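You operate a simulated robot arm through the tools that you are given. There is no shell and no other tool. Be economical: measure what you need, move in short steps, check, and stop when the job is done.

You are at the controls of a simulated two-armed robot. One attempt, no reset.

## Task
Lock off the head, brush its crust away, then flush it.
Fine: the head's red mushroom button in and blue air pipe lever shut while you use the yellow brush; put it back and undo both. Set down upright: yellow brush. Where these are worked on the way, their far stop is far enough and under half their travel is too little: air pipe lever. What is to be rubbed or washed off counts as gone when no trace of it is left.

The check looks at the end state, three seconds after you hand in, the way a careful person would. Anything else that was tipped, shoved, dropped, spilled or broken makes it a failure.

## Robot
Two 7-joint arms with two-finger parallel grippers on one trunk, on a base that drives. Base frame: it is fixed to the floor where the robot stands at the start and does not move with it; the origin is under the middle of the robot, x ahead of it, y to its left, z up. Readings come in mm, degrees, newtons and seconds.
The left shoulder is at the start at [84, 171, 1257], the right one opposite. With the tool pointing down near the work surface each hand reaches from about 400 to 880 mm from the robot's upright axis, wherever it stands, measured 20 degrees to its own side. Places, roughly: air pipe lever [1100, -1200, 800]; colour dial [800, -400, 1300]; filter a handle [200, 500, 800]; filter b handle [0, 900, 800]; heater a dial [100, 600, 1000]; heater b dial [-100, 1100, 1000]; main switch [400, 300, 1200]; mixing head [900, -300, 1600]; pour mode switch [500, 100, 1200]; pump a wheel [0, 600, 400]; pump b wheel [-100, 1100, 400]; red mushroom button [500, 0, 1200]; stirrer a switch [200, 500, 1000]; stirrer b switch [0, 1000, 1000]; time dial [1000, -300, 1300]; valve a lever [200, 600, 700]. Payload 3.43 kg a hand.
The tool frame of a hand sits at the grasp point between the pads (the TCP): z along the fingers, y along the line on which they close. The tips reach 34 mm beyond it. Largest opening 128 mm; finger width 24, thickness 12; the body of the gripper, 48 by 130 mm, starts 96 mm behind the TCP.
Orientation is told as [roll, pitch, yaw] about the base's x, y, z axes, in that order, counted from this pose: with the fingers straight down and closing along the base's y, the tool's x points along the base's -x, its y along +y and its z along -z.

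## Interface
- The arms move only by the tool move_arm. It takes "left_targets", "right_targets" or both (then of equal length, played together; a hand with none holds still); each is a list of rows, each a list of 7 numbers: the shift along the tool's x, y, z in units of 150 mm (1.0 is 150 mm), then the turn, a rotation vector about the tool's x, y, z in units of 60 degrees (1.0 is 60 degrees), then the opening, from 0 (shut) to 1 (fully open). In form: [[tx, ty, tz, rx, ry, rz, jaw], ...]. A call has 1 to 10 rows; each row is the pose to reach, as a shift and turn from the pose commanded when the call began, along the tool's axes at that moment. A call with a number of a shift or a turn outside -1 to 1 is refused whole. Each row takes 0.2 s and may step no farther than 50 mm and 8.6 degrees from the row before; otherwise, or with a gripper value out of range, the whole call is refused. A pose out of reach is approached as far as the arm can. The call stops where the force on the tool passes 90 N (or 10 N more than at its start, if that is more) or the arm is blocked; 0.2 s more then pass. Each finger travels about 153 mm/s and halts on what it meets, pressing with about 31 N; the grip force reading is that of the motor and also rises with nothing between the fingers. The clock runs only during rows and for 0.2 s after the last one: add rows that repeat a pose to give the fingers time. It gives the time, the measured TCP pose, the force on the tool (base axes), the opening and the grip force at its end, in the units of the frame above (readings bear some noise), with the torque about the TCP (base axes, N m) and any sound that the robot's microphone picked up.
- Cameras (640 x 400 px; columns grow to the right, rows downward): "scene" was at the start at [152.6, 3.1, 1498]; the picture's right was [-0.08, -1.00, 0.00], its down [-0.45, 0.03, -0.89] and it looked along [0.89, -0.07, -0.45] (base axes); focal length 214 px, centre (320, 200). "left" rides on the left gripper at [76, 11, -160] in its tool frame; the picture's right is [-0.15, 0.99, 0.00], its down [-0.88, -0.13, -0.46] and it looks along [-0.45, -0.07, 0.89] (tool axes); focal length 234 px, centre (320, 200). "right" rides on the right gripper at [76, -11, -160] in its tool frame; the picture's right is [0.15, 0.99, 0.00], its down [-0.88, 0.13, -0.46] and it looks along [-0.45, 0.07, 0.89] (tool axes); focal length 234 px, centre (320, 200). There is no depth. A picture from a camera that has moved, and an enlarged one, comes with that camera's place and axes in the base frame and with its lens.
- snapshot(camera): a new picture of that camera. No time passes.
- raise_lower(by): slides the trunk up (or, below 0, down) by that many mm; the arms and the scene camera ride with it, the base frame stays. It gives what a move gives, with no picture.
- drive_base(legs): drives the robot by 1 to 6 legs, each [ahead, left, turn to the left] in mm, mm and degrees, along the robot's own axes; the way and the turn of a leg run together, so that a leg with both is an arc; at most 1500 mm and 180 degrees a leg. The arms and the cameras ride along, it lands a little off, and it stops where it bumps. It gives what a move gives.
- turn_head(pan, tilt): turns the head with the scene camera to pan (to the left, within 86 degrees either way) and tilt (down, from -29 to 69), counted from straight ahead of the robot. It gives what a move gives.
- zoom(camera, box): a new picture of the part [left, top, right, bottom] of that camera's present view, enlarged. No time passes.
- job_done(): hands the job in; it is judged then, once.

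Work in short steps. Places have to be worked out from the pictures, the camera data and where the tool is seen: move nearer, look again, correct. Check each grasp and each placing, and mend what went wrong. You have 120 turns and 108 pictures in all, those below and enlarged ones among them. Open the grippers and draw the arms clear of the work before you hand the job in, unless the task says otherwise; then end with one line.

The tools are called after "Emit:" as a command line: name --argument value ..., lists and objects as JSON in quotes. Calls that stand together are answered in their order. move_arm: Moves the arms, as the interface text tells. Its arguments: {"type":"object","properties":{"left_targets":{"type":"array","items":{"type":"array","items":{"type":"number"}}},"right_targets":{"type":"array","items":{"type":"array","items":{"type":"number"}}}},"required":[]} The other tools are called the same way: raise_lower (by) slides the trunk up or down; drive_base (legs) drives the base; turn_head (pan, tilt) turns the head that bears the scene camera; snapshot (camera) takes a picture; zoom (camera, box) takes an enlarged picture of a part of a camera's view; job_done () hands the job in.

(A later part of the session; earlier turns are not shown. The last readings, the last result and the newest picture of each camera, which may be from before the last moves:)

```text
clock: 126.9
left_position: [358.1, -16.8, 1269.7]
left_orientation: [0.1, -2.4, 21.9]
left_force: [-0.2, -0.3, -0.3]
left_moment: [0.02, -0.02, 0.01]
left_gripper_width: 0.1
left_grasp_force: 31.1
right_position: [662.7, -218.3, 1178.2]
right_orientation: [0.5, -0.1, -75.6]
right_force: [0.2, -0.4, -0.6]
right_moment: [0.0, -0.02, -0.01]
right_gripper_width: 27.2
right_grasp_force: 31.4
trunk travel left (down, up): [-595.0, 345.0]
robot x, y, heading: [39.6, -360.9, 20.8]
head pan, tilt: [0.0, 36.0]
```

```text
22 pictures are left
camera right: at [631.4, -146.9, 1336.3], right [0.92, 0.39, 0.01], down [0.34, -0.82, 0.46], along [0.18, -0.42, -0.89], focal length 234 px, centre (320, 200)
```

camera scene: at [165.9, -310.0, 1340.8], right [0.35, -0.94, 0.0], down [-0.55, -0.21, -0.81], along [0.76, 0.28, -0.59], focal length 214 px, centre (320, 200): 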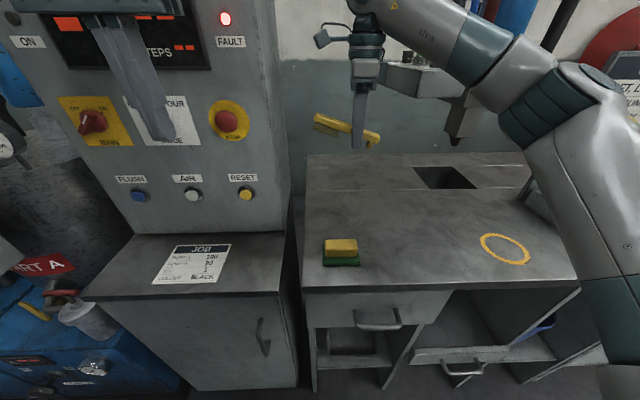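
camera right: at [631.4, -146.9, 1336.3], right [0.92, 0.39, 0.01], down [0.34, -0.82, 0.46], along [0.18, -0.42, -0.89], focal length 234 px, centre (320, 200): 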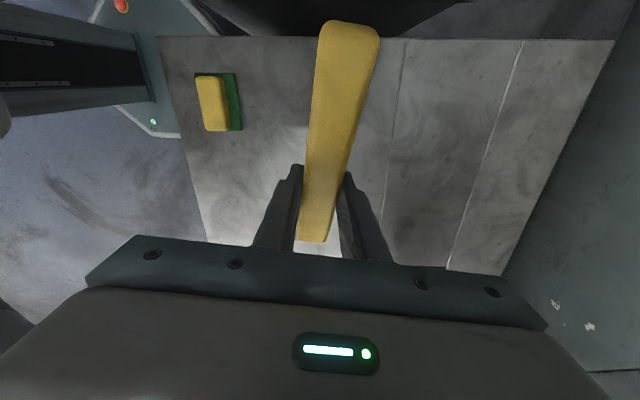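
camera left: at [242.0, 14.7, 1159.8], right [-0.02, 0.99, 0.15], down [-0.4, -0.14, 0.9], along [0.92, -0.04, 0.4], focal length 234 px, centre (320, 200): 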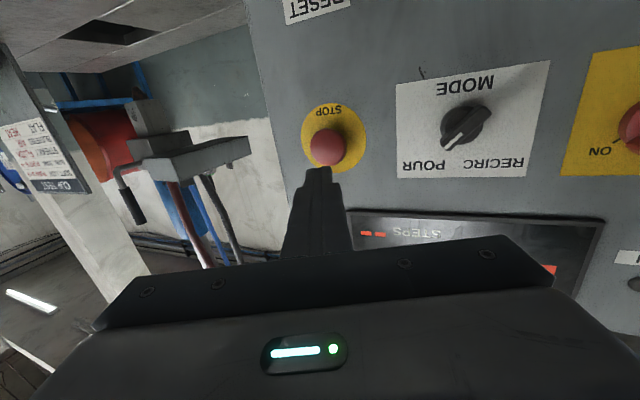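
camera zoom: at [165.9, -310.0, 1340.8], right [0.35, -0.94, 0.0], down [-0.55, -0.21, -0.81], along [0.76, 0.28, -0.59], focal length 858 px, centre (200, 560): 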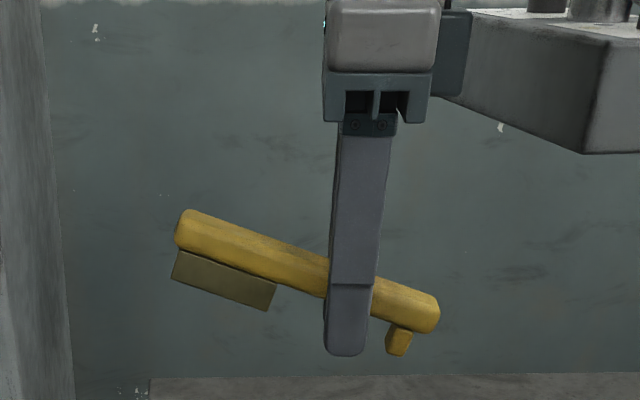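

The brush has pivoted about 20° in the grip (bristle end up). I tilt the hand 20° the other way so the brush is level for setting down.

Emit:
move_arm --right_targets '[[0.01, -0.01, 0, 0, -0.11, 0, 0], [0.02, -0.03, 0, 0, -0.22, 0, 0], [0.037, -0.039, 0, 0, -0.333, 0, 0]]'

Emit:
move_arm --right_targets '[[0.1, 0, 0.27, 0, 0, 0, 0], [0.2, 0, 0.55, 0, 0, 0, 0], [0.3, 0, 0.82, 0, 0, 0, 0], [0.36, 0, 0.98, 0, 0, 0, 0]]'

Emit:
zoom --camera "scene" --box '[290, 110, 410, 230]'

```text
clock: 127.7
left_position: [357.6, -15.2, 1269.4]
left_orientation: [0.1, -2.3, 21.8]
left_force: [0.0, -0.1, 0.7]
left_moment: [-0.03, 0.04, -0.01]
left_gripper_width: 0.2
left_grasp_force: 30.5
right_position: [655.0, -213.1, 1177.9]
right_orientation: [0.4, -20.3, -75.8]
right_force: [0.4, 1.0, -0.6]
right_moment: [-0.04, -0.01, 0.0]
right_gripper_width: 27.5
right_grasp_force: 31.1
trunk travel left (down, up): [-595.0, 345.0]
robot x, y, heading: [37.9, -356.9, 20.8]
head pan, tilt: [0.0, 36.0]
```

```text
clock: 128.7
left_position: [359.5, -17.0, 1269.8]
left_orientation: [0.1, -2.4, 21.9]
left_force: [0.5, 0.1, -0.2]
left_moment: [0.0, 0.01, -0.01]
left_gripper_width: 0.1
left_grasp_force: 31.0
right_position: [658.4, -212.8, 1021.1]
right_orientation: [0.6, -20.0, -75.7]
right_force: [0.5, 0.4, -0.6]
right_moment: [-0.01, -0.01, 0.01]
right_gripper_width: 27.3
right_grasp_force: 30.8
trunk travel left (down, up): [-595.0, 345.0]
robot x, y, heading: [35.4, -361.4, 20.6]
head pan, tilt: [0.0, 36.0]
```

```text
3.33 times, centred on (350, 170) of scene
camera zoom: at [166.5, -309.8, 1340.7], right [0.35, -0.94, 0.0], down [-0.55, -0.21, -0.81], along [0.76, 0.28, -0.59], focal length 715 px, centre (220, 300)
```

zoom: 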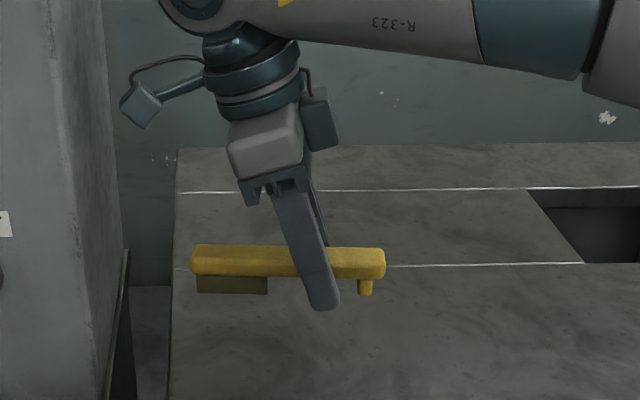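

Level now. I lower gently until the fingertips touch the bench, then open slowly.

Emit:
move_arm --right_targets '[[0.05, 0, 0.14, 0, 0, 0, 0], [0.09, 0, 0.25, 0, 0, 0, 0], [0.11, 0, 0.3, 0, 0, 0, 0], [0.12, 0, 0.325, 0, 0, 0, 0]]'

Emit:
zoom --camera "scene" --box '[290, 130, 410, 250]'

```text
clock: 129.7
left_position: [359.6, -15.9, 1270.1]
left_orientation: [0.2, -2.3, 21.9]
left_force: [-1.1, 0.2, 0.8]
left_moment: [-0.01, 0.02, 0.0]
left_gripper_width: 0.2
left_grasp_force: 30.6
right_position: [658.5, -213.6, 969.0]
right_orientation: [0.5, -20.0, -75.8]
right_force: [0.3, 0.2, -0.6]
right_moment: [-0.04, -0.02, -0.02]
right_gripper_width: 27.1
right_grasp_force: 31.0
trunk travel left (down, up): [-595.0, 345.0]
robot x, y, heading: [34.4, -362.5, 20.7]
head pan, tilt: [0.0, 36.0]
```

```text
3.33 times, centred on (350, 190) of scene
camera zoom: at [166.3, -309.9, 1340.7], right [0.35, -0.94, 0.0], down [-0.55, -0.21, -0.81], along [0.76, 0.28, -0.59], focal length 715 px, centre (220, 233)
```

zoom: 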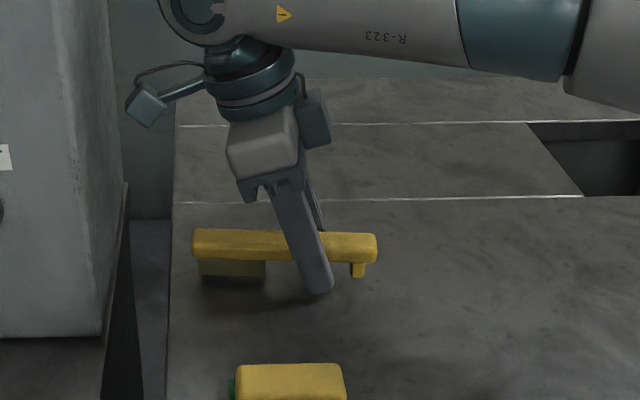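

No contact yet; I lower in 2 mm steps until the force rises.

Emit:
move_arm --right_targets '[[0.006, 0, 0.016, 0, 0, 0, 0], [0.012, 0, 0.03, 0, 0, 0, 0], [0.017, 0, 0.045, 0, 0, 0, 0], [0.021, 0, 0.057, 0, 0, 0, 0]]'

```text
clock: 130.7
left_position: [354.3, -16.9, 1271.9]
left_orientation: [0.1, -2.6, 21.9]
left_force: [0.4, 0.0, 1.1]
left_moment: [0.01, 0.01, -0.01]
left_gripper_width: 0.1
left_grasp_force: 30.9
right_position: [656.2, -214.3, 966.1]
right_orientation: [1.2, -19.9, -76.1]
right_force: [13.1, 3.7, 53.7]
right_moment: [-0.13, 0.35, 0.6]
right_gripper_width: 27.1
right_grasp_force: 30.6
trunk travel left (down, up): [-595.0, 345.0]
robot x, y, heading: [36.9, -357.7, 20.6]
head pan, tilt: [0.0, 36.0]
```

Touching at 54 N. I ease up slightly and open slowly.

Emit:
move_arm --right_targets '[[-0.008, 0, -0.022, 0, 0, 0, 0.2], [-0.008, 0, -0.022, 0, 0, 0, 0.23], [-0.008, 0, -0.022, 0, 0, 0, 0.26], [-0.008, 0, -0.022, 0, 0, 0, 0.33], [-0.008, 0, -0.022, 0, 0, 0, 0.45], [-0.008, 0, -0.022, 0, 0, 0, 0.45]]'

Emit:
zoom --camera "scene" --box '[290, 130, 410, 250]'

```text
clock: 132.1
left_position: [359.2, -18.3, 1267.9]
left_orientation: [0.1, -2.5, 21.9]
left_force: [0.6, 0.4, 0.5]
left_moment: [0.01, 0.01, -0.02]
left_gripper_width: 0.2
left_grasp_force: 31.6
right_position: [658.5, -212.7, 966.0]
right_orientation: [1.1, -19.9, -76.1]
right_force: [29.2, 9.7, 47.3]
right_moment: [0.08, -0.09, -0.33]
right_gripper_width: 39.6
right_grasp_force: 0.1
trunk travel left (down, up): [-595.0, 345.0]
robot x, y, heading: [40.8, -359.3, 20.5]
head pan, tilt: [0.0, 36.0]
```

```text
3.33 times, centred on (350, 190) of scene
camera zoom: at [165.5, -309.8, 1340.9], right [0.35, -0.94, 0.0], down [-0.55, -0.21, -0.81], along [0.76, 0.28, -0.59], focal length 715 px, centre (220, 233)
```

zoom: 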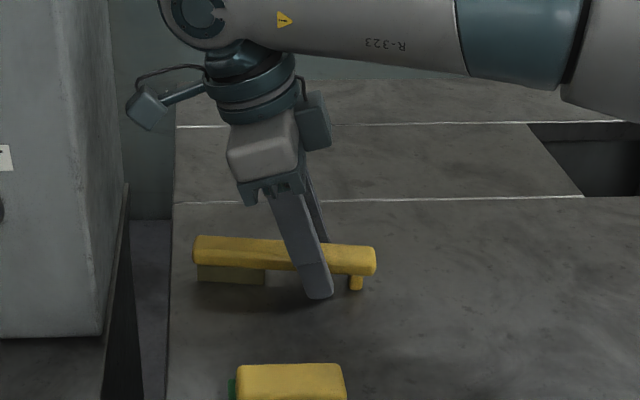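

The brush has settled on its bristles and foot. I lift slightly, open further, then rise straight up clear of it.

Emit:
move_arm --right_targets '[[-0.012, 0, -0.035, 0, 0, 0, 0.45], [-0.012, 0, -0.035, 0, 0, 0, 0.6], [-0.012, 0, -0.035, 0, 0, 0, 0.6], [-0.06, 0, -0.16, 0, 0, 0, 0.6], [-0.16, 0, -0.44, 0, 0, 0, 0.6], [-0.26, 0, -0.72, 0, 0, 0, 0.6], [-0.36, 0, -0.98, 0, 0, 0, 0.6]]'

Emit:
zoom --camera "scene" --box '[280, 130, 420, 270]'

```text
clock: 133.7
left_position: [356.1, -18.0, 1269.8]
left_orientation: [0.1, -2.5, 21.9]
left_force: [0.7, -0.2, -0.6]
left_moment: [-0.03, -0.05, -0.02]
left_gripper_width: 0.0
left_grasp_force: 31.5
right_position: [654.0, -215.1, 1118.3]
right_orientation: [0.5, -20.0, -75.8]
right_force: [0.8, 0.5, -0.8]
right_moment: [-0.01, -0.01, -0.02]
right_gripper_width: 77.0
right_grasp_force: 0.0
trunk travel left (down, up): [-595.0, 345.0]
robot x, y, heading: [36.8, -360.3, 20.3]
head pan, tilt: [0.0, 36.0]
```

```text
2.86 times, centred on (350, 200) of scene
camera zoom: at [164.3, -310.1, 1340.8], right [0.35, -0.94, 0.0], down [-0.55, -0.21, -0.81], along [0.76, 0.28, -0.59], focal length 613 px, centre (234, 200)
```

zoom: 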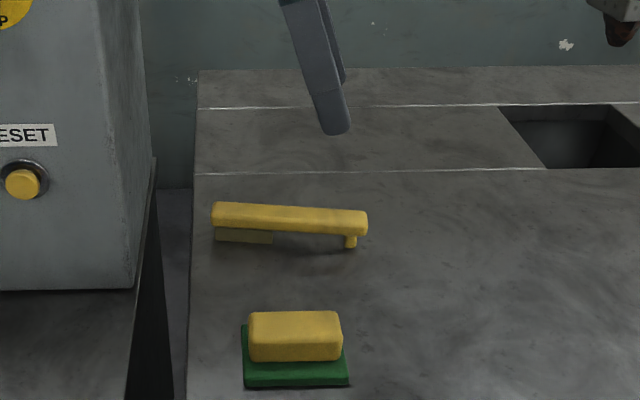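

The brush is back, upright and in its old place. Next is reopening the air lever: I back off and re-orient the right hand for it.

Emit:
drive_base --legs '[[-220, 0, 0]]'

Emit:
move_arm --right_targets '[[-0.12, 0, 0, 0, 0.11, 0, 0.3], [-0.24, 0, 0, 0, 0.22, 0, 0], [-0.36, 0, 0, 0, 0.333, 0, 0]]'

Emit:
move_arm --right_targets '[[-0.15, 0, 0, 0, 0, -0.14, 0], [-0.3, 0, 0, 0, 0, -0.28, 0], [-0.45, 0, 0, 0, 0, -0.42, 0], [-0.6, 0, 0, 0, 0, -0.56, 0], [-0.75, 0, 0, 0, 0, -0.7, 0], [-0.9, 0, 0, 0, 0, -0.84, 0], [-1, 0, 0, 0, 0, -0.98, 0]]'

Emit:
move_arm --right_targets '[[0, 0, 0, 0, 0, -0.14, 0], [0, 0, 0, 0, 0, -0.28, 0], [0, 0, 0, 0, 0, -0.42, 0], [0, 0, 0, 0, 0, -0.56, 0], [0, 0, 0, 0, 0, -0.63, 0]]'

```text
clock: 135.4
left_position: [149.6, -94.1, 1269.0]
left_orientation: [0.1, -2.5, 22.0]
left_force: [0.7, 1.0, 0.2]
left_moment: [0.04, -0.02, 0.04]
left_gripper_width: 0.1
left_grasp_force: 31.3
right_position: [446.8, -291.5, 1118.1]
right_orientation: [0.5, -19.9, -75.8]
right_force: [0.0, 0.0, 0.5]
right_moment: [0.02, -0.01, 0.04]
right_gripper_width: 76.9
right_grasp_force: 0.0
trunk travel left (down, up): [-595.0, 345.0]
robot x, y, heading: [-172.4, -436.5, 20.5]
head pan, tilt: [0.0, 36.0]
```

```text
clock: 136.2
left_position: [149.6, -96.4, 1270.1]
left_orientation: [0.2, -2.4, 22.0]
left_force: [-0.8, 0.1, -0.5]
left_moment: [0.03, 0.02, -0.03]
left_gripper_width: 0.2
left_grasp_force: 31.0
right_position: [457.9, -342.3, 1137.9]
right_orientation: [0.6, 0.1, -75.7]
right_force: [0.3, -0.3, 0.0]
right_moment: [0.03, 0.0, -0.02]
right_gripper_width: 0.0
right_grasp_force: 30.9
trunk travel left (down, up): [-595.0, 345.0]
robot x, y, heading: [-168.9, -437.6, 20.7]
head pan, tilt: [0.0, 36.0]
```

```text
clock: 137.8
left_position: [148.2, -95.5, 1270.5]
left_orientation: [0.0, -2.4, 21.9]
left_force: [0.8, 0.2, -0.5]
left_moment: [-0.01, 0.02, 0.02]
left_gripper_width: 0.0
left_grasp_force: 31.1
right_position: [498.0, -486.9, 1136.7]
right_orientation: [0.2, -0.4, -16.7]
right_force: [-0.3, -0.1, 0.3]
right_moment: [-0.01, 0.01, 0.0]
right_gripper_width: 0.2
right_grasp_force: 31.1
trunk travel left (down, up): [-595.0, 345.0]
robot x, y, heading: [-173.1, -442.3, 20.3]
head pan, tilt: [0.0, 36.0]
```

```text
clock: 139.0
left_position: [150.3, -94.2, 1270.3]
left_orientation: [0.1, -2.4, 21.9]
left_force: [-0.3, -0.8, -0.3]
left_moment: [0.01, 0.02, -0.01]
left_gripper_width: 0.2
left_grasp_force: 30.9
right_position: [496.2, -487.8, 1137.4]
right_orientation: [-0.1, -0.4, 21.2]
right_force: [-0.7, 0.6, -0.8]
right_moment: [0.0, -0.03, 0.01]
right_gripper_width: 0.0
right_grasp_force: 31.1
trunk travel left (down, up): [-595.0, 345.0]
robot x, y, heading: [-172.7, -442.1, 20.4]
head pan, tilt: [0.0, 36.0]
```

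The hand is reset to point down, facing the bench. I drive to the valve position.

Emit:
drive_base --legs '[[0, -826, 0], [210, 0, 0]]'

Emit:
turn_head --pan -5 --tilt 35

Emit:
snapshot --camera "scene"

```text
clock: 144.7
left_position: [635.5, -796.1, 1269.8]
left_orientation: [0.2, -2.3, 22.3]
left_force: [0.0, 0.2, -0.8]
left_moment: [0.0, 0.01, -0.03]
left_gripper_width: 0.0
left_grasp_force: 31.2
right_position: [987.5, -1186.3, 1137.1]
right_orientation: [-0.1, -0.5, 21.4]
right_force: [-0.5, -0.3, -0.6]
right_moment: [0.01, 0.02, 0.03]
right_gripper_width: 0.1
right_grasp_force: 30.9
trunk travel left (down, up): [-595.0, 345.0]
robot x, y, heading: [318.1, -1142.2, 21.1]
head pan, tilt: [0.0, 36.0]
```

```text
clock: 145.4
left_position: [636.9, -794.7, 1269.4]
left_orientation: [0.0, -2.4, 22.3]
left_force: [0.1, -0.8, 0.1]
left_moment: [0.01, -0.01, 0.02]
left_gripper_width: 0.1
left_grasp_force: 31.5
right_position: [988.4, -1185.9, 1135.6]
right_orientation: [-0.1, -0.4, 21.4]
right_force: [0.3, 0.2, -0.3]
right_moment: [0.0, 0.02, -0.04]
right_gripper_width: 0.4
right_grasp_force: 31.0
trunk travel left (down, up): [-595.0, 345.0]
robot x, y, heading: [318.6, -1142.2, 20.8]
head pan, tilt: [-5.0, 35.0]
```

```text
17 pictures are left
camera scene: at [449.5, -1097.8, 1342.2], right [0.28, -0.96, 0.0], down [-0.55, -0.16, -0.82], along [0.79, 0.23, -0.57], focal length 214 px, centre (320, 200)
```

scene: 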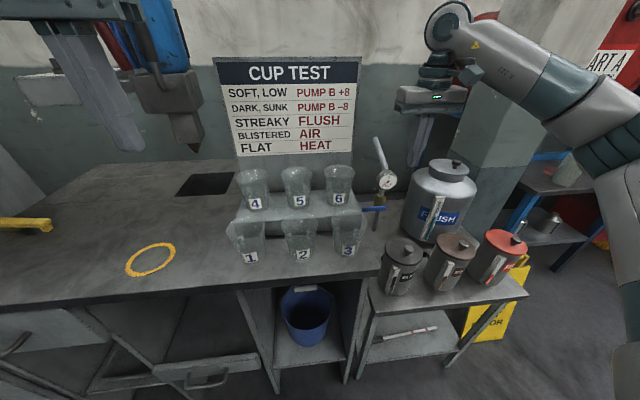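

Lever still horizontal, cups unchanged. I tilt the tool and bring the fingertips above the lever's outer half.

Emit:
move_arm --right_targets '[[-0.05, 0.02, 0.08, 0, -0.115, 0, 0], [-0.11, 0.04, 0.16, 0, -0.23, 0, 0], [-0.16, 0.06, 0.24, 0, -0.345, 0, 0], [-0.21, 0.08, 0.32, 0, -0.46, 0, 0], [-0.267, 0.1, 0.4, 0, -0.577, 0, 0]]'

Emit:
move_arm --right_targets '[[0.02, 0.02, 0.24, -0.036, 0, -0.051, 0], [0.04, 0.03, 0.48, -0.072, 0, -0.1, 0], [0.06, 0.05, 0.72, -0.107, 0, -0.154, 0], [0.077, 0.067, 0.94, -0.143, 0, -0.205, 0]]'

Emit:
snapshot --camera "right"

```text
clock: 146.6
left_position: [635.2, -796.3, 1270.8]
left_orientation: [0.0, -2.3, 22.3]
left_force: [-0.5, 0.2, -0.2]
left_moment: [-0.01, 0.01, -0.01]
left_gripper_width: 0.0
left_grasp_force: 31.2
right_position: [1017.8, -1158.8, 1077.1]
right_orientation: [-0.1, -35.3, 21.4]
right_force: [0.3, -1.1, -0.1]
right_moment: [0.01, 0.02, -0.03]
right_gripper_width: 0.0
right_grasp_force: 30.8
trunk travel left (down, up): [-595.0, 345.0]
robot x, y, heading: [320.9, -1142.2, 20.8]
head pan, tilt: [-5.0, 35.0]
```

```text
clock: 147.6
left_position: [637.8, -797.2, 1269.6]
left_orientation: [0.1, -2.5, 22.3]
left_force: [0.7, 0.7, 0.2]
left_moment: [0.02, 0.03, -0.02]
left_gripper_width: 0.0
left_grasp_force: 30.8
right_position: [1081.6, -1124.9, 955.1]
right_orientation: [-0.1, -35.0, 36.4]
right_force: [1.1, 0.0, 0.1]
right_moment: [0.01, 0.03, 0.03]
right_gripper_width: 0.3
right_grasp_force: 30.7
trunk travel left (down, up): [-595.0, 345.0]
robot x, y, heading: [311.5, -1142.5, 20.9]
head pan, tilt: [-5.0, 35.0]
```

```text
16 pictures are left
camera right: at [964.1, -1223.1, 1041.2], right [-0.68, 0.72, -0.09], down [0.29, 0.38, 0.88], along [0.67, 0.58, -0.47], focal length 234 px, centre (320, 200)
```

right: 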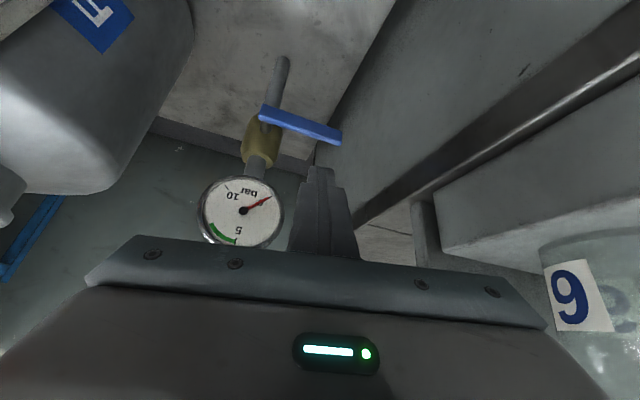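

Geometry agrees with the camera. I press the lever down and follow its arc back to vertical.

Emit:
move_arm --right_targets '[[0.014, -0.078, 0.235, 0, 0, 0, 0], [0.071, -0.078, 0.317, 0, 0, 0, 0], [0.138, -0.052, 0.425, 0, 0, 0, 0], [0.215, -0.065, 0.529, 0, 0, 0, 0], [0.297, -0.123, 0.615, 0, 0, 0, 0], [0.367, -0.212, 0.671, 0, 0, 0, 0], [0.4, -0.269, 0.689, 0, 0, 0, 0], [0.421, -0.321, 0.691, 0, 0, 0, 0], [0.433, -0.372, 0.682, 0, 0, 0, 0]]'

Emit:
snapshot --camera "right"

```text
clock: 149.6
left_position: [632.0, -788.8, 1268.3]
left_orientation: [-0.2, -2.5, 22.6]
left_force: [0.1, 0.6, 0.2]
left_moment: [0.02, -0.02, 0.03]
left_gripper_width: 0.0
left_grasp_force: 31.0
right_position: [1114.3, -1149.3, 838.8]
right_orientation: [0.0, -35.2, 37.3]
right_force: [-20.4, 41.7, 5.1]
right_moment: [0.25, 0.04, 0.88]
right_gripper_width: 0.1
right_grasp_force: 30.8
trunk travel left (down, up): [-595.0, 345.0]
robot x, y, heading: [315.1, -1141.4, 21.3]
head pan, tilt: [-5.0, 35.0]
```

```text
15 pictures are left
camera right: at [997.8, -1251.5, 923.9], right [-0.7, 0.71, -0.08], down [0.28, 0.38, 0.88], along [0.66, 0.59, -0.47], focal length 234 px, centre (320, 200)
```

right: 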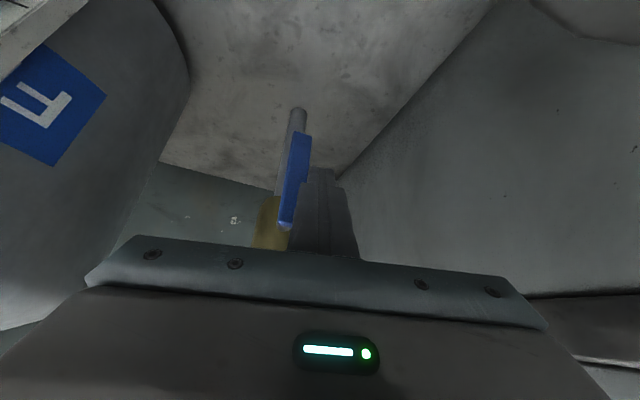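

The lever is vertical and against its open stop. I withdraw up and back, and check the gauge.

Emit:
move_arm --right_targets '[[0, 0.1, 0, 0, 0, 0, 0], [-0.05, 0.1, -0.25, 0, 0, 0, 0], [-0.1, 0.05, -0.55, 0, 0, 0, 0], [-0.15, 0, -0.85, 0, 0, 0, 0], [-0.2, -0.05, -1, 0, 0, 0, 0]]'

Emit:
move_arm --right_targets '[[-0.1, 0, -0.2, 0.05, 0.1, 0.07, 0], [-0.2, -0.03, -0.4, 0.1, 0.2, 0.14, 0], [-0.3, -0.06, -0.6, 0.143, 0.3, 0.205, 0], [-0.3, -0.1, -0.8, 0.143, 0.42, 0.205, 0], [-0.3, -0.1, -1, 0.143, 0.54, 0.205, 0]]'

Emit:
zoom --camera "scene" --box '[220, 140, 440, 280]'

```text
clock: 150.8
left_position: [636.2, -795.5, 1269.9]
left_orientation: [0.1, -2.5, 22.3]
left_force: [0.6, 0.3, -0.4]
left_moment: [0.01, 0.01, 0.01]
left_gripper_width: 0.0
left_grasp_force: 30.9
right_position: [1072.7, -1207.1, 973.9]
right_orientation: [-0.2, -35.0, 36.4]
right_force: [-0.4, -0.6, 0.6]
right_moment: [0.0, -0.01, 0.02]
right_gripper_width: 0.0
right_grasp_force: 31.2
trunk travel left (down, up): [-595.0, 345.0]
robot x, y, heading: [321.5, -1141.4, 21.0]
head pan, tilt: [-5.0, 35.0]
```

```text
clock: 152.0
left_position: [633.9, -795.6, 1269.6]
left_orientation: [0.0, -2.5, 22.2]
left_force: [-0.4, 0.3, 0.8]
left_moment: [0.0, -0.01, 0.01]
left_gripper_width: 0.0
left_grasp_force: 31.0
right_position: [1040.5, -1247.4, 1123.4]
right_orientation: [-4.3, -3.1, 22.3]
right_force: [0.1, 0.2, 0.4]
right_moment: [-0.03, -0.04, 0.0]
right_gripper_width: 0.0
right_grasp_force: 31.0
trunk travel left (down, up): [-595.0, 345.0]
robot x, y, heading: [319.0, -1142.6, 20.8]
head pan, tilt: [-5.0, 35.0]
```

```text
2.86 times, centred on (330, 210) of scene
camera zoom: at [447.1, -1097.5, 1342.4], right [0.27, -0.96, 0.0], down [-0.55, -0.16, -0.82], along [0.79, 0.22, -0.57], focal length 613 px, centre (291, 171)
```

zoom: 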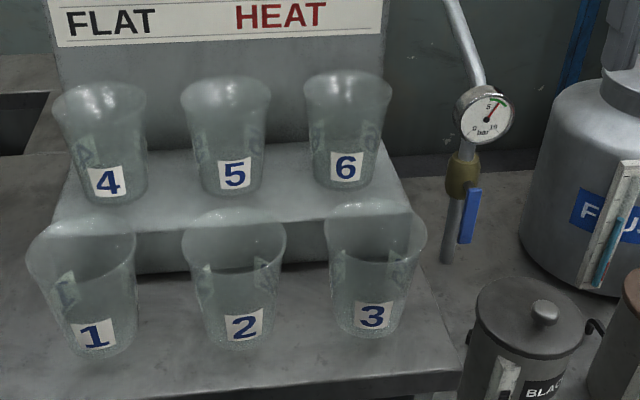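

Gauge back up, lever open, cups undisturbed. I drive back to the console and raise the trunk to the button-pressing height.

Emit:
drive_base --legs '[[-190, 0, 0], [0, 1150, 0], [0, 0, -20.8]]'

Emit:
raise_lower --by 110

Emit:
turn_head --pan 10 --tilt 22

Emit:
snapshot --camera "scene"

```text
clock: 160.2
left_position: [145.3, 88.4, 1269.7]
left_orientation: [0.1, -2.3, 1.4]
left_force: [0.6, -0.2, 0.1]
left_moment: [0.02, 0.02, -0.03]
left_gripper_width: 0.1
left_grasp_force: 30.7
right_position: [366.2, -478.9, 1122.8]
right_orientation: [-4.2, -3.1, 1.5]
right_force: [0.1, 0.6, 0.0]
right_moment: [-0.02, 0.0, -0.03]
right_gripper_width: 0.1
right_grasp_force: 31.1
trunk travel left (down, up): [-595.0, 345.0]
robot x, y, heading: [-276.7, -119.7, -0.1]
head pan, tilt: [-5.0, 35.0]
```

```text
clock: 161.6
left_position: [145.1, 88.2, 1378.4]
left_orientation: [0.1, -2.5, 1.3]
left_force: [0.9, 0.6, 0.1]
left_moment: [-0.01, 0.0, -0.01]
left_gripper_width: 0.2
left_grasp_force: 31.1
right_position: [364.8, -479.3, 1232.6]
right_orientation: [-4.2, -3.0, 1.6]
right_force: [0.3, -0.4, -0.1]
right_moment: [0.0, -0.01, 0.01]
right_gripper_width: 0.1
right_grasp_force: 30.9
trunk travel left (down, up): [-705.0, 235.0]
robot x, y, heading: [-273.8, -122.4, 0.1]
head pan, tilt: [-5.0, 35.0]
```

```text
clock: 162.4
left_position: [145.4, 89.1, 1379.1]
left_orientation: [0.1, -2.5, 1.3]
left_force: [0.5, -0.4, 0.7]
left_moment: [-0.04, -0.01, 0.02]
left_gripper_width: 0.1
left_grasp_force: 30.6
right_position: [364.8, -479.7, 1233.3]
right_orientation: [-4.3, -3.1, 1.6]
right_force: [-0.2, -0.4, -0.4]
right_moment: [0.0, -0.01, 0.0]
right_gripper_width: 0.0
right_grasp_force: 30.6
trunk travel left (down, up): [-705.0, 235.0]
robot x, y, heading: [-274.1, -122.1, -0.1]
head pan, tilt: [10.0, 22.0]
```

```text
13 pictures are left
camera scene: at [-133.8, -103.4, 1472.8], right [0.17, -0.98, 0.0], down [-0.37, -0.07, -0.93], along [0.91, 0.16, -0.38], focal length 214 px, centre (320, 200)
```

scene: 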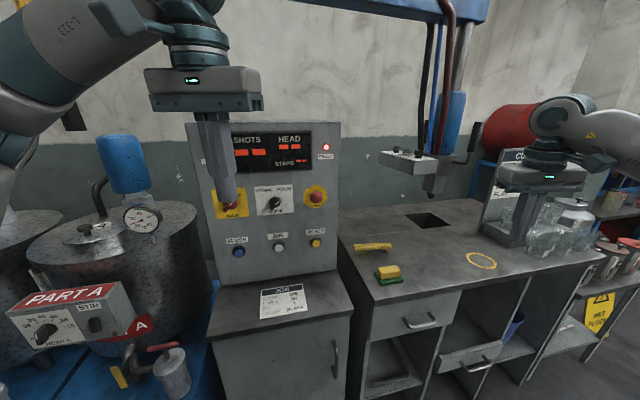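

I bring the left hand forward, fingers turning to face the panel with jaws open, to grip the mushroom.

Emit:
move_arm --left_targets '[[-0.12, -0.06, 0.05, 0, -0.125, 0, 0.2], [-0.25, -0.12, 0.1, 0, -0.25, 0, 0.4], [-0.37, -0.19, 0.17, 0, -0.375, 0, 0.5], [-0.5, -0.25, 0.24, 0, -0.5, 0, 0.5], [-0.62, -0.32, 0.32, 0, -0.625, 0, 0.5], [-0.75, -0.38, 0.4, 0, -0.75, 0, 0.5], [-0.87, -0.44, 0.47, 0, -0.875, 0, 0.5], [-1, -0.5, 0.53, 0, -1, 0, 0.5]]'

Emit:
move_arm --left_targets '[[0.05, 0, 0.15, 0, -0.1, 0, 0.5], [0.1, 0, 0.3, 0, -0.2, 0, 0.5], [0.15, 0, 0.45, 0, -0.3, 0, 0.5], [0.17, 0, 0.6, 0, -0.4, 0, 0.5], [0.17, 0, 0.7, 0, -0.42, 0, 0.5]]'

Emit:
snapshot --camera "left"

```text
clock: 164.2
left_position: [300.8, 16.8, 1307.9]
left_orientation: [0.2, -62.5, 1.3]
left_force: [-0.3, -0.7, 0.9]
left_moment: [0.05, 0.05, -0.02]
left_gripper_width: 63.9
left_grasp_force: 0.0
right_position: [365.2, -478.9, 1231.7]
right_orientation: [-4.2, -3.0, 1.6]
right_force: [0.0, -0.7, -0.7]
right_moment: [-0.01, 0.02, 0.02]
right_gripper_width: 0.2
right_grasp_force: 30.6
trunk travel left (down, up): [-705.0, 235.0]
robot x, y, heading: [-277.8, -122.8, 0.1]
head pan, tilt: [10.0, 22.0]
```

```text
clock: 165.4
left_position: [380.7, 11.7, 1239.4]
left_orientation: [3.0, -87.9, -1.9]
left_force: [-0.4, -0.3, -0.6]
left_moment: [0.02, -0.1, -0.05]
left_gripper_width: 63.7
left_grasp_force: 0.0
left hand out of reach, approached as far as the arm can: row 4
right_position: [363.1, -485.2, 1231.9]
right_orientation: [-4.0, -3.1, 1.4]
right_force: [0.0, -1.7, -0.1]
right_moment: [0.1, -0.06, 0.01]
right_gripper_width: 0.0
right_grasp_force: 30.8
trunk travel left (down, up): [-705.0, 235.0]
robot x, y, heading: [-277.1, -122.0, -0.1]
head pan, tilt: [10.0, 22.0]
```

```text
12 pictures are left
camera left: at [218.1, 18.5, 1169.6], right [-0.01, 0.99, 0.15], down [-0.42, -0.14, 0.9], along [0.91, -0.05, 0.42], focal length 234 px, centre (320, 200)
```

left: 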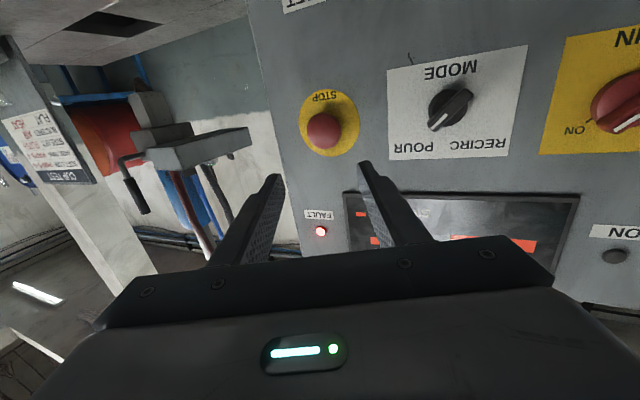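

The mushroom is at y≈20, z≈1214. I align (down 25, left 8) and advance part way.

Emit:
move_arm --left_targets '[[0.08, 0.03, 0.1, 0, 0, 0, 0.5], [0.16, 0.055, 0.2, 0, 0, 0, 0.5], [0.16, 0.055, 0.35, 0, 0, 0, 0.5], [0.16, 0.055, 0.35, 0, 0, 0, 0.5]]'

```text
clock: 166.4
left_position: [432.7, 17.1, 1218.4]
left_orientation: [4.0, -87.2, -2.0]
left_force: [-0.2, 0.6, 0.0]
left_moment: [0.02, -0.01, 0.04]
left_gripper_width: 64.2
left_grasp_force: 0.1
left hand out of reach, approached as far as the arm can: row 2, 3, 4
right_position: [365.3, -479.6, 1232.6]
right_orientation: [-4.2, -2.9, 1.4]
right_force: [-0.1, 0.0, -0.6]
right_moment: [0.05, 0.03, 0.02]
right_gripper_width: 0.0
right_grasp_force: 31.3
trunk travel left (down, up): [-705.0, 235.0]
robot x, y, heading: [-273.9, -120.4, 0.1]
head pan, tilt: [10.0, 22.0]
```

Well aligned. I advance over the mushroom and close.

Emit:
move_arm --left_targets '[[0, 0, 0.15, 0, 0, 0, 0.5], [0, 0, 0.3, 0, 0, 0, 0.5], [0, 0, 0.42, 0, 0, 0, 0.5], [0, 0, 0.42, 0, 0, 0, 0.3], [0, 0, 0.42, 0, 0, 0, 0.1], [0, 0, 0.42, 0, 0, 0, 0.1], [0, 0, 0.42, 0, 0, 0, 0.1]]'

Emit:
snapshot --camera "left"

```text
clock: 168.0
left_position: [488.4, 20.9, 1220.8]
left_orientation: [-3.4, -87.2, 5.9]
left_force: [-38.9, 35.0, -13.2]
left_moment: [0.31, -0.09, 1.39]
left_gripper_width: 40.6
left_grasp_force: 44.6
left hand out of reach, approached as far as the arm can: row 1, 2, 3, 4, 5, 6, 7
right_position: [360.7, -470.9, 1238.2]
right_orientation: [-4.6, -3.3, 1.6]
right_force: [0.8, 0.5, 0.6]
right_moment: [0.0, 0.03, 0.02]
right_gripper_width: 0.0
right_grasp_force: 31.2
trunk travel left (down, up): [-705.0, 235.0]
robot x, y, heading: [-273.7, -119.9, 0.1]
head pan, tilt: [10.0, 22.0]
```

```text
11 pictures are left
camera left: at [325.7, 24.1, 1152.9], right [-0.04, 0.99, 0.14], down [-0.41, -0.15, 0.9], along [0.91, -0.03, 0.41], focal length 234 px, centre (320, 200)
```

left: 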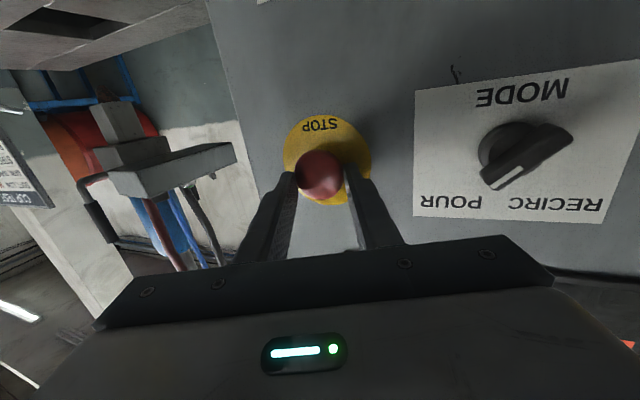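

Gripped at 40.6 mm. First I try pulling it straight out.

Emit:
move_arm --left_targets '[[0, 0, -0.08, 0, 0, 0, 0.1], [0, 0, -0.16, 0, 0, 0, 0.1], [0, 0, -0.24, 0, 0, 0, 0.1], [0, 0, -0.32, 0, 0, 0, 0.1]]'

Emit:
zoom --camera "scene" --box '[180, 110, 360, 270]'

```text
clock: 169.0
left_position: [447.0, -0.9, 1223.6]
left_orientation: [6.6, -87.5, -5.7]
left_force: [-0.3, 0.0, 1.1]
left_moment: [0.0, 0.04, -0.02]
left_gripper_width: 12.8
left_grasp_force: 0.1
right_position: [363.9, -485.3, 1232.1]
right_orientation: [-4.1, -2.9, 1.2]
right_force: [0.4, -0.2, -1.0]
right_moment: [0.01, 0.02, -0.01]
right_gripper_width: 0.0
right_grasp_force: 30.9
trunk travel left (down, up): [-705.0, 235.0]
robot x, y, heading: [-275.1, -118.1, 0.1]
head pan, tilt: [10.0, 22.0]
```

```text
2.50 times, centred on (270, 190) of scene
camera zoom: at [-133.6, -108.7, 1472.9], right [0.17, -0.99, 0.0], down [-0.37, -0.06, -0.93], along [0.91, 0.16, -0.37], focal length 536 px, centre (445, 225)
```

zoom: 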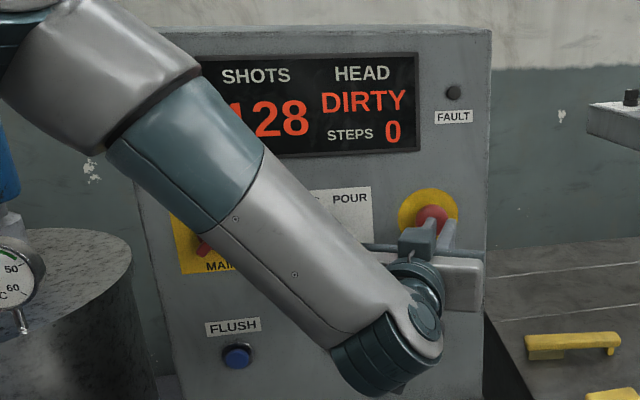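

Pulling released it: display is back, fault lamp off, HEAD still DIRTY. FLUSH triangulates to ≈[446, 298, 1011]; I retract the left hand and turn it towards that button.

Emit:
move_arm --left_targets '[[0, 0, -0.25, 0, 0, 0, 0.1], [0.05, 0.08, -0.5, -0.084, 0.074, 0, 0], [0.11, 0.16, -0.65, -0.168, 0.148, 0, 0], [0.17, 0.25, -0.71, -0.252, 0.222, 0, 0], [0.23, 0.33, -0.71, -0.336, 0.296, 0, 0], [0.29, 0.41, -0.71, -0.42, 0.37, 0, 0]]'

```text
clock: 170.4
left_position: [335.8, 68.3, 1181.0]
left_orientation: [14.4, -65.5, 12.8]
left_force: [1.0, -0.2, -0.9]
left_moment: [0.0, 0.0, 0.0]
left_gripper_width: 0.0
left_grasp_force: 30.8
right_position: [366.0, -479.1, 1232.6]
right_orientation: [-4.2, -3.0, 1.5]
right_force: [-0.8, 0.2, 1.0]
right_moment: [-0.03, 0.0, 0.01]
right_gripper_width: 0.0
right_grasp_force: 31.1
trunk travel left (down, up): [-705.0, 235.0]
robot x, y, heading: [-275.0, -122.3, -0.1]
head pan, tilt: [10.0, 22.0]
```

Orientation is as wanted (azimuth ~29°, 24° down). I move most of the way to FLUSH and look.

Emit:
move_arm --left_targets '[[0.095, 0.15, 0.19, 0, 0, 0, 0], [0.19, 0.3, 0.38, 0, 0, 0, 0], [0.285, 0.45, 0.57, 0, 0, 0, 0], [0.38, 0.6, 0.76, 0, 0, 0, 0], [0.475, 0.747, 0.95, 0, 0, 0, 0]]'

Emit:
snapshot --camera "left"

```text
clock: 171.6
left_position: [373.3, 226.3, 1074.6]
left_orientation: [14.1, -65.6, 12.9]
left_force: [-0.6, 0.9, -0.5]
left_moment: [-0.03, 0.0, -0.02]
left_gripper_width: 0.0
left_grasp_force: 30.9
right_position: [365.8, -475.8, 1233.8]
right_orientation: [-4.3, -2.9, 1.5]
right_force: [0.6, -0.4, 0.4]
right_moment: [-0.02, -0.04, -0.01]
right_gripper_width: 0.0
right_grasp_force: 30.5
trunk travel left (down, up): [-705.0, 235.0]
robot x, y, heading: [-275.8, -121.2, 0.3]
head pan, tilt: [10.0, 22.0]
```

```text
9 pictures are left
camera left: at [209.8, 158.3, 1069.8], right [-0.37, 0.9, 0.23], down [0.04, -0.23, 0.97], along [0.93, 0.37, 0.05], focal length 234 px, centre (320, 200)
```

left: 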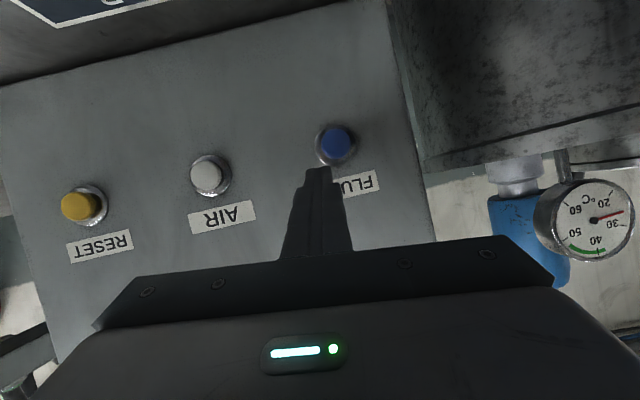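

FLUSH is slightly right of and above the tip in the picture. I correct by (14, 21) mm and press forward in steps.

Emit:
move_arm --left_targets '[[0.05, 0.07, 0.1, 0, 0, 0, 0], [0.093, 0.14, 0.25, 0, 0, 0, 0], [0.093, 0.14, 0.36, 0, 0, 0, 0], [0.093, 0.14, 0.42, 0, 0, 0, 0], [0.093, 0.14, 0.48, 0, 0, 0, 0], [0.093, 0.14, 0.54, 0, 0, 0, 0]]'

Emit:
snapshot --camera "left"

```text
clock: 172.8
left_position: [391.1, 258.6, 1045.9]
left_orientation: [13.7, -66.3, 12.1]
left_force: [-33.4, -18.2, 7.2]
left_moment: [0.31, -0.52, -0.09]
left_gripper_width: 0.0
left_grasp_force: 30.7
right_position: [343.1, -482.8, 1243.8]
right_orientation: [-3.9, -4.1, 1.7]
right_force: [-1.1, 0.4, 0.4]
right_moment: [-0.03, -0.14, 0.01]
right_gripper_width: 0.2
right_grasp_force: 31.4
trunk travel left (down, up): [-705.0, 235.0]
robot x, y, heading: [-281.3, -118.3, 0.1]
head pan, tilt: [10.0, 22.0]
heard: click
stopped in row 6 (left hand): the force on the tool passed its limit at 115 N (the readings are from after the stop); the commanded pose is now the measured one
```

```text
8 pictures are left
camera left: at [225.7, 195.1, 1041.2], right [-0.36, 0.91, 0.23], down [0.03, -0.23, 0.97], along [0.93, 0.35, 0.06], focal length 234 px, centre (320, 200)
```

left: 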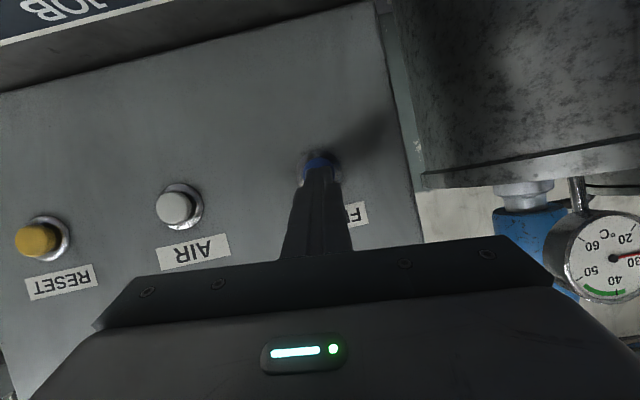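

A click was heard: FLUSH pressed. I back off and read the display.

Emit:
move_arm --left_targets '[[0, 0, -0.15, 0, 0, 0, 0], [0, 0, -0.4, 0, 0, 0, 0], [0, 0, -0.7, 0, 0, 0, 0], [0, 0, -0.9, 0, 0, 0, 0]]'

Emit:
snapshot --camera "scene"

```text
clock: 173.8
left_position: [304.0, 211.7, 1084.4]
left_orientation: [13.9, -65.5, 12.4]
left_force: [-0.2, 0.3, -0.1]
left_moment: [0.03, -0.02, 0.01]
left_gripper_width: 0.1
left_grasp_force: 31.4
right_position: [365.2, -477.8, 1232.1]
right_orientation: [-4.2, -3.0, 1.6]
right_force: [0.5, 0.7, -0.2]
right_moment: [-0.03, 0.02, -0.01]
right_gripper_width: 0.1
right_grasp_force: 31.2
trunk travel left (down, up): [-705.0, 235.0]
robot x, y, heading: [-277.4, -123.4, 0.3]
head pan, tilt: [10.0, 22.0]
```

```text
7 pictures are left
camera scene: at [-134.2, -103.2, 1472.7], right [0.18, -0.98, 0.0], down [-0.37, -0.07, -0.93], along [0.91, 0.16, -0.38], focal length 214 px, centre (320, 200)
```

scene: 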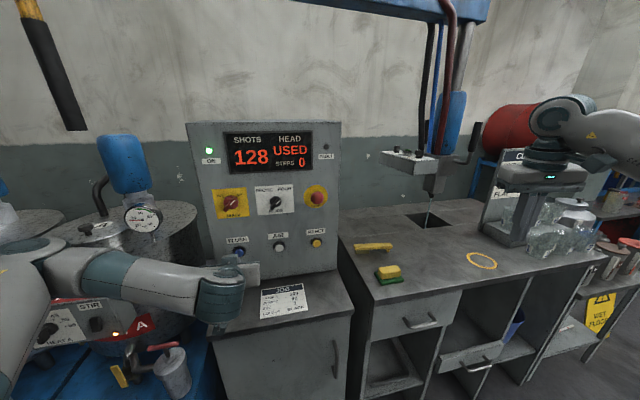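

HEAD reads USED and fluid is flowing. I wait with the arm withdrawing, then check the display and the PART A box, which my left arm is near.

Emit:
move_arm --left_targets '[[0, -0.1, -0.1, 0, 0, 0, 0], [0, -0.2, -0.2, 0, 0, 0, 0], [0, -0.35, -0.25, 0, 0, 0, 0], [0, -0.5, -0.25, 0, 0, 0, 0], [0, -0.65, -0.25, 0, 0, 0, 0], [0, -0.8, -0.25, 0, 0, 0, 0], [0, -0.8, -0.25, 0, 0, 0, 0], [0, -0.8, -0.25, 0, 0, 0, 0], [0, -0.8, -0.25, 0, 0, 0, 0], [0, -0.8, -0.25, 0, 0, 0, 0]]'

Emit:
zoom --camera "scene" --box '[0, 120, 460, 400]'

```text
clock: 176.0
left_position: [322.7, 87.0, 1087.9]
left_orientation: [13.8, -65.3, 12.7]
left_force: [-0.8, 0.3, 0.8]
left_moment: [-0.03, 0.0, 0.0]
left_gripper_width: 0.2
left_grasp_force: 30.7
right_position: [364.7, -478.5, 1233.4]
right_orientation: [-4.2, -2.9, 1.6]
right_force: [0.2, -0.4, 0.8]
right_moment: [-0.03, -0.01, -0.01]
right_gripper_width: 0.0
right_grasp_force: 31.7
trunk travel left (down, up): [-705.0, 235.0]
robot x, y, heading: [-275.5, -118.9, 0.2]
head pan, tilt: [10.0, 22.0]
```

```text
1.39 times, centred on (230, 260) of scene
camera zoom: at [-135.6, -103.5, 1472.9], right [0.18, -0.98, 0.0], down [-0.37, -0.07, -0.93], along [0.91, 0.16, -0.37], focal length 298 px, centre (445, 116)
```

zoom: 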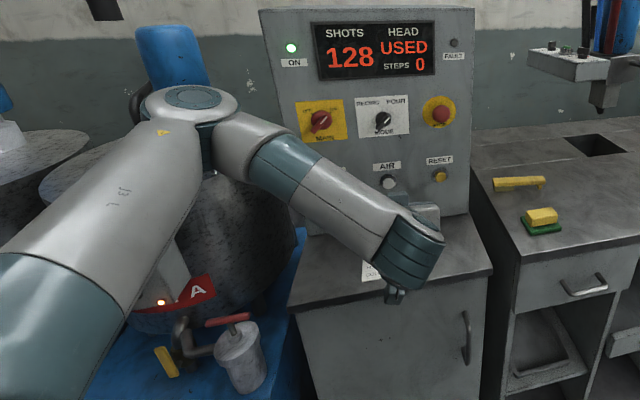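

The flow has ended and HEAD reads USED rather than clean, so the brief press may have been too short. I return to FLUSH and hold it in for longer.

Emit:
move_arm --left_targets '[[-0.01, 0.2, 0.15, 0, 0, 0, 0], [-0.02, 0.4, 0.3, 0, 0, 0, 0], [-0.03, 0.6, 0.45, 0, 0, 0, 0], [-0.033, 0.797, 0.58, 0, 0, 0, 0]]'

Emit:
move_arm --left_targets '[[0, 0, 0.2, 0, 0, 0, 0], [0, 0, 0.3, 0, 0, 0, 0], [0, 0, 0.35, 0, 0, 0, 0], [0, 0, 0.39, 0, 0, 0, 0], [0, 0, 0.4, 0, 0, 0, 0], [0, 0, 0.4, 0, 0, 0, 0], [0, 0, 0.4, 0, 0, 0, 0], [0, 0, 0.4, 0, 0, 0, 0], [0, 0, 0.4, 0, 0, 0, 0], [0, 0, 0.4, 0, 0, 0, 0]]'

```text
clock: 177.0
left_position: [343.6, 233.6, 1071.6]
left_orientation: [13.5, -65.5, 12.7]
left_force: [-1.1, 0.7, 0.0]
left_moment: [0.0, 0.02, 0.02]
left_gripper_width: 0.2
left_grasp_force: 31.0
right_position: [362.9, -477.3, 1233.4]
right_orientation: [-4.2, -3.1, 1.6]
right_force: [-0.5, 0.0, 0.7]
right_moment: [-0.04, -0.04, 0.0]
right_gripper_width: 0.0
right_grasp_force: 31.0
trunk travel left (down, up): [-705.0, 235.0]
robot x, y, heading: [-278.8, -123.4, 0.2]
head pan, tilt: [10.0, 22.0]
```

```text
clock: 179.2
left_position: [391.9, 256.1, 1049.8]
left_orientation: [14.1, -65.5, 12.4]
left_force: [-6.1, -6.0, 7.9]
left_moment: [0.1, -0.23, -0.06]
left_gripper_width: 0.1
left_grasp_force: 31.1
right_position: [363.6, -481.0, 1232.3]
right_orientation: [-4.1, -3.1, 1.5]
right_force: [-0.4, -0.4, 0.7]
right_moment: [0.03, -0.01, -0.02]
right_gripper_width: 0.0
right_grasp_force: 31.1
trunk travel left (down, up): [-705.0, 235.0]
robot x, y, heading: [-278.6, -119.3, 0.1]
head pan, tilt: [10.0, 22.0]
heard: click
```

Clicked and held at about 12 N. I keep holding two more seconds and look at the display.

Emit:
move_arm --left_targets '[[0, 0, 0.02, 0, 0, 0, 0], [0, 0, 0.02, 0, 0, 0, 0], [0, 0, 0.02, 0, 0, 0, 0], [0, 0, 0.02, 0, 0, 0, 0], [0, 0, 0.02, 0, 0, 0, 0], [0, 0, 0.02, 0, 0, 0, 0], [0, 0, 0.02, 0, 0, 0, 0], [0, 0, 0.02, 0, 0, 0, 0], [0, 0, 0.02, 0, 0, 0, 0], [0, 0, 0.02, 0, 0, 0, 0]]'

Emit:
zoom --camera "scene" --box '[180, 110, 480, 290]'

```text
clock: 181.4
left_position: [395.1, 256.7, 1049.9]
left_orientation: [14.1, -65.5, 12.4]
left_force: [-15.3, -13.2, 5.6]
left_moment: [0.08, -0.06, -0.1]
left_gripper_width: 0.0
left_grasp_force: 31.3
right_position: [362.8, -480.7, 1234.1]
right_orientation: [-4.2, -3.2, 1.7]
right_force: [-0.3, -0.5, -0.1]
right_moment: [-0.01, 0.04, -0.04]
right_gripper_width: 0.0
right_grasp_force: 30.8
trunk travel left (down, up): [-705.0, 235.0]
robot x, y, heading: [-276.4, -120.8, -0.1]
head pan, tilt: [10.0, 22.0]
```

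```text
2.13 times, centred on (330, 200) of scene
camera zoom: at [-139.0, -106.4, 1473.3], right [0.18, -0.98, 0.0], down [-0.37, -0.06, -0.93], along [0.91, 0.16, -0.37], focal length 458 px, centre (299, 200)
```

zoom: 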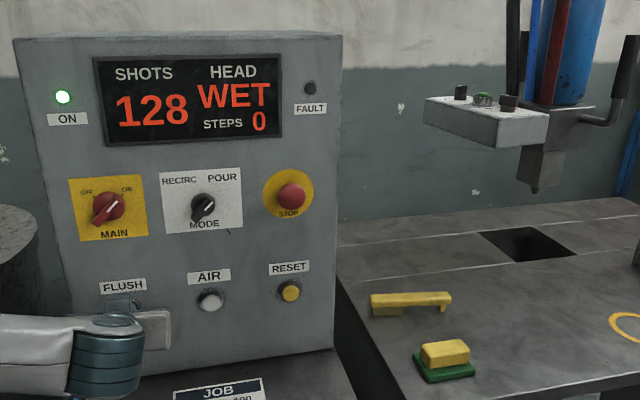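

HEAD now reads WET: the flush took, and the nozzle tip is clean. I release and draw the left hand back and up, clear of everything.

Emit:
move_arm --left_targets '[[0, 0, -0.1, 0, 0, 0, 0], [0, 0, -0.35, 0, 0, 0, 0], [0, 0, -0.65, 0, 0, 0, 0], [0, -0.2, -0.8, 0, 0, 0, 0.2], [-0.1, -0.4, -0.85, 0, 0.08, 0, 0.4], [-0.25, -0.6, -0.9, 0, 0.16, 0, 0.5], [-0.4, -0.8, -0.9, 0, 0.24, 0, 0.5], [-0.6, -0.9, -0.9, 0, 0.34, 0, 0.5], [-0.8, -0.9, -0.9, 0, 0.44, 0, 0.5]]' --right_targets '[[0, 0, 0, 0, 0, 0, 0.1], [0, 0, 0, 0, 0, 0, 0.2], [0, 0, 0, 0, 0, 0, 0.3], [0, 0, 0, 0, 0, 0, 0.4], [0, 0, 0, 0, 0, 0, 0.5], [0, 0, 0, 0, 0, 0, 0.5], [0, 0, 0, 0, 0, 0, 0.5], [0, 0, 0, 0, 0, 0, 0.5], [0, 0, 0, 0, 0, 0, 0.5]]'

Emit:
snapshot --camera "scene"

```text
clock: 183.4
left_position: [393.8, 89.0, 1198.4]
left_orientation: [7.4, -39.4, 20.5]
left_force: [0.5, 0.4, -0.7]
left_moment: [-0.02, 0.0, 0.01]
left_gripper_width: 64.0
left_grasp_force: 0.1
right_position: [364.0, -478.0, 1231.6]
right_orientation: [-4.3, -2.9, 1.5]
right_force: [0.6, 0.2, -0.1]
right_moment: [0.03, -0.01, 0.01]
right_gripper_width: 64.0
right_grasp_force: 0.1
trunk travel left (down, up): [-705.0, 235.0]
robot x, y, heading: [-278.3, -124.5, -0.1]
head pan, tilt: [10.0, 22.0]
```

```text
4 pictures are left
camera scene: at [-135.6, -103.6, 1472.8], right [0.18, -0.98, 0.0], down [-0.37, -0.07, -0.93], along [0.91, 0.16, -0.37], focal length 214 px, centre (320, 200)
```

scene: 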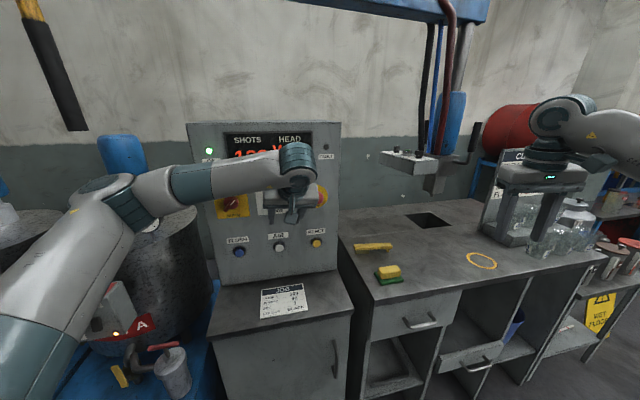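

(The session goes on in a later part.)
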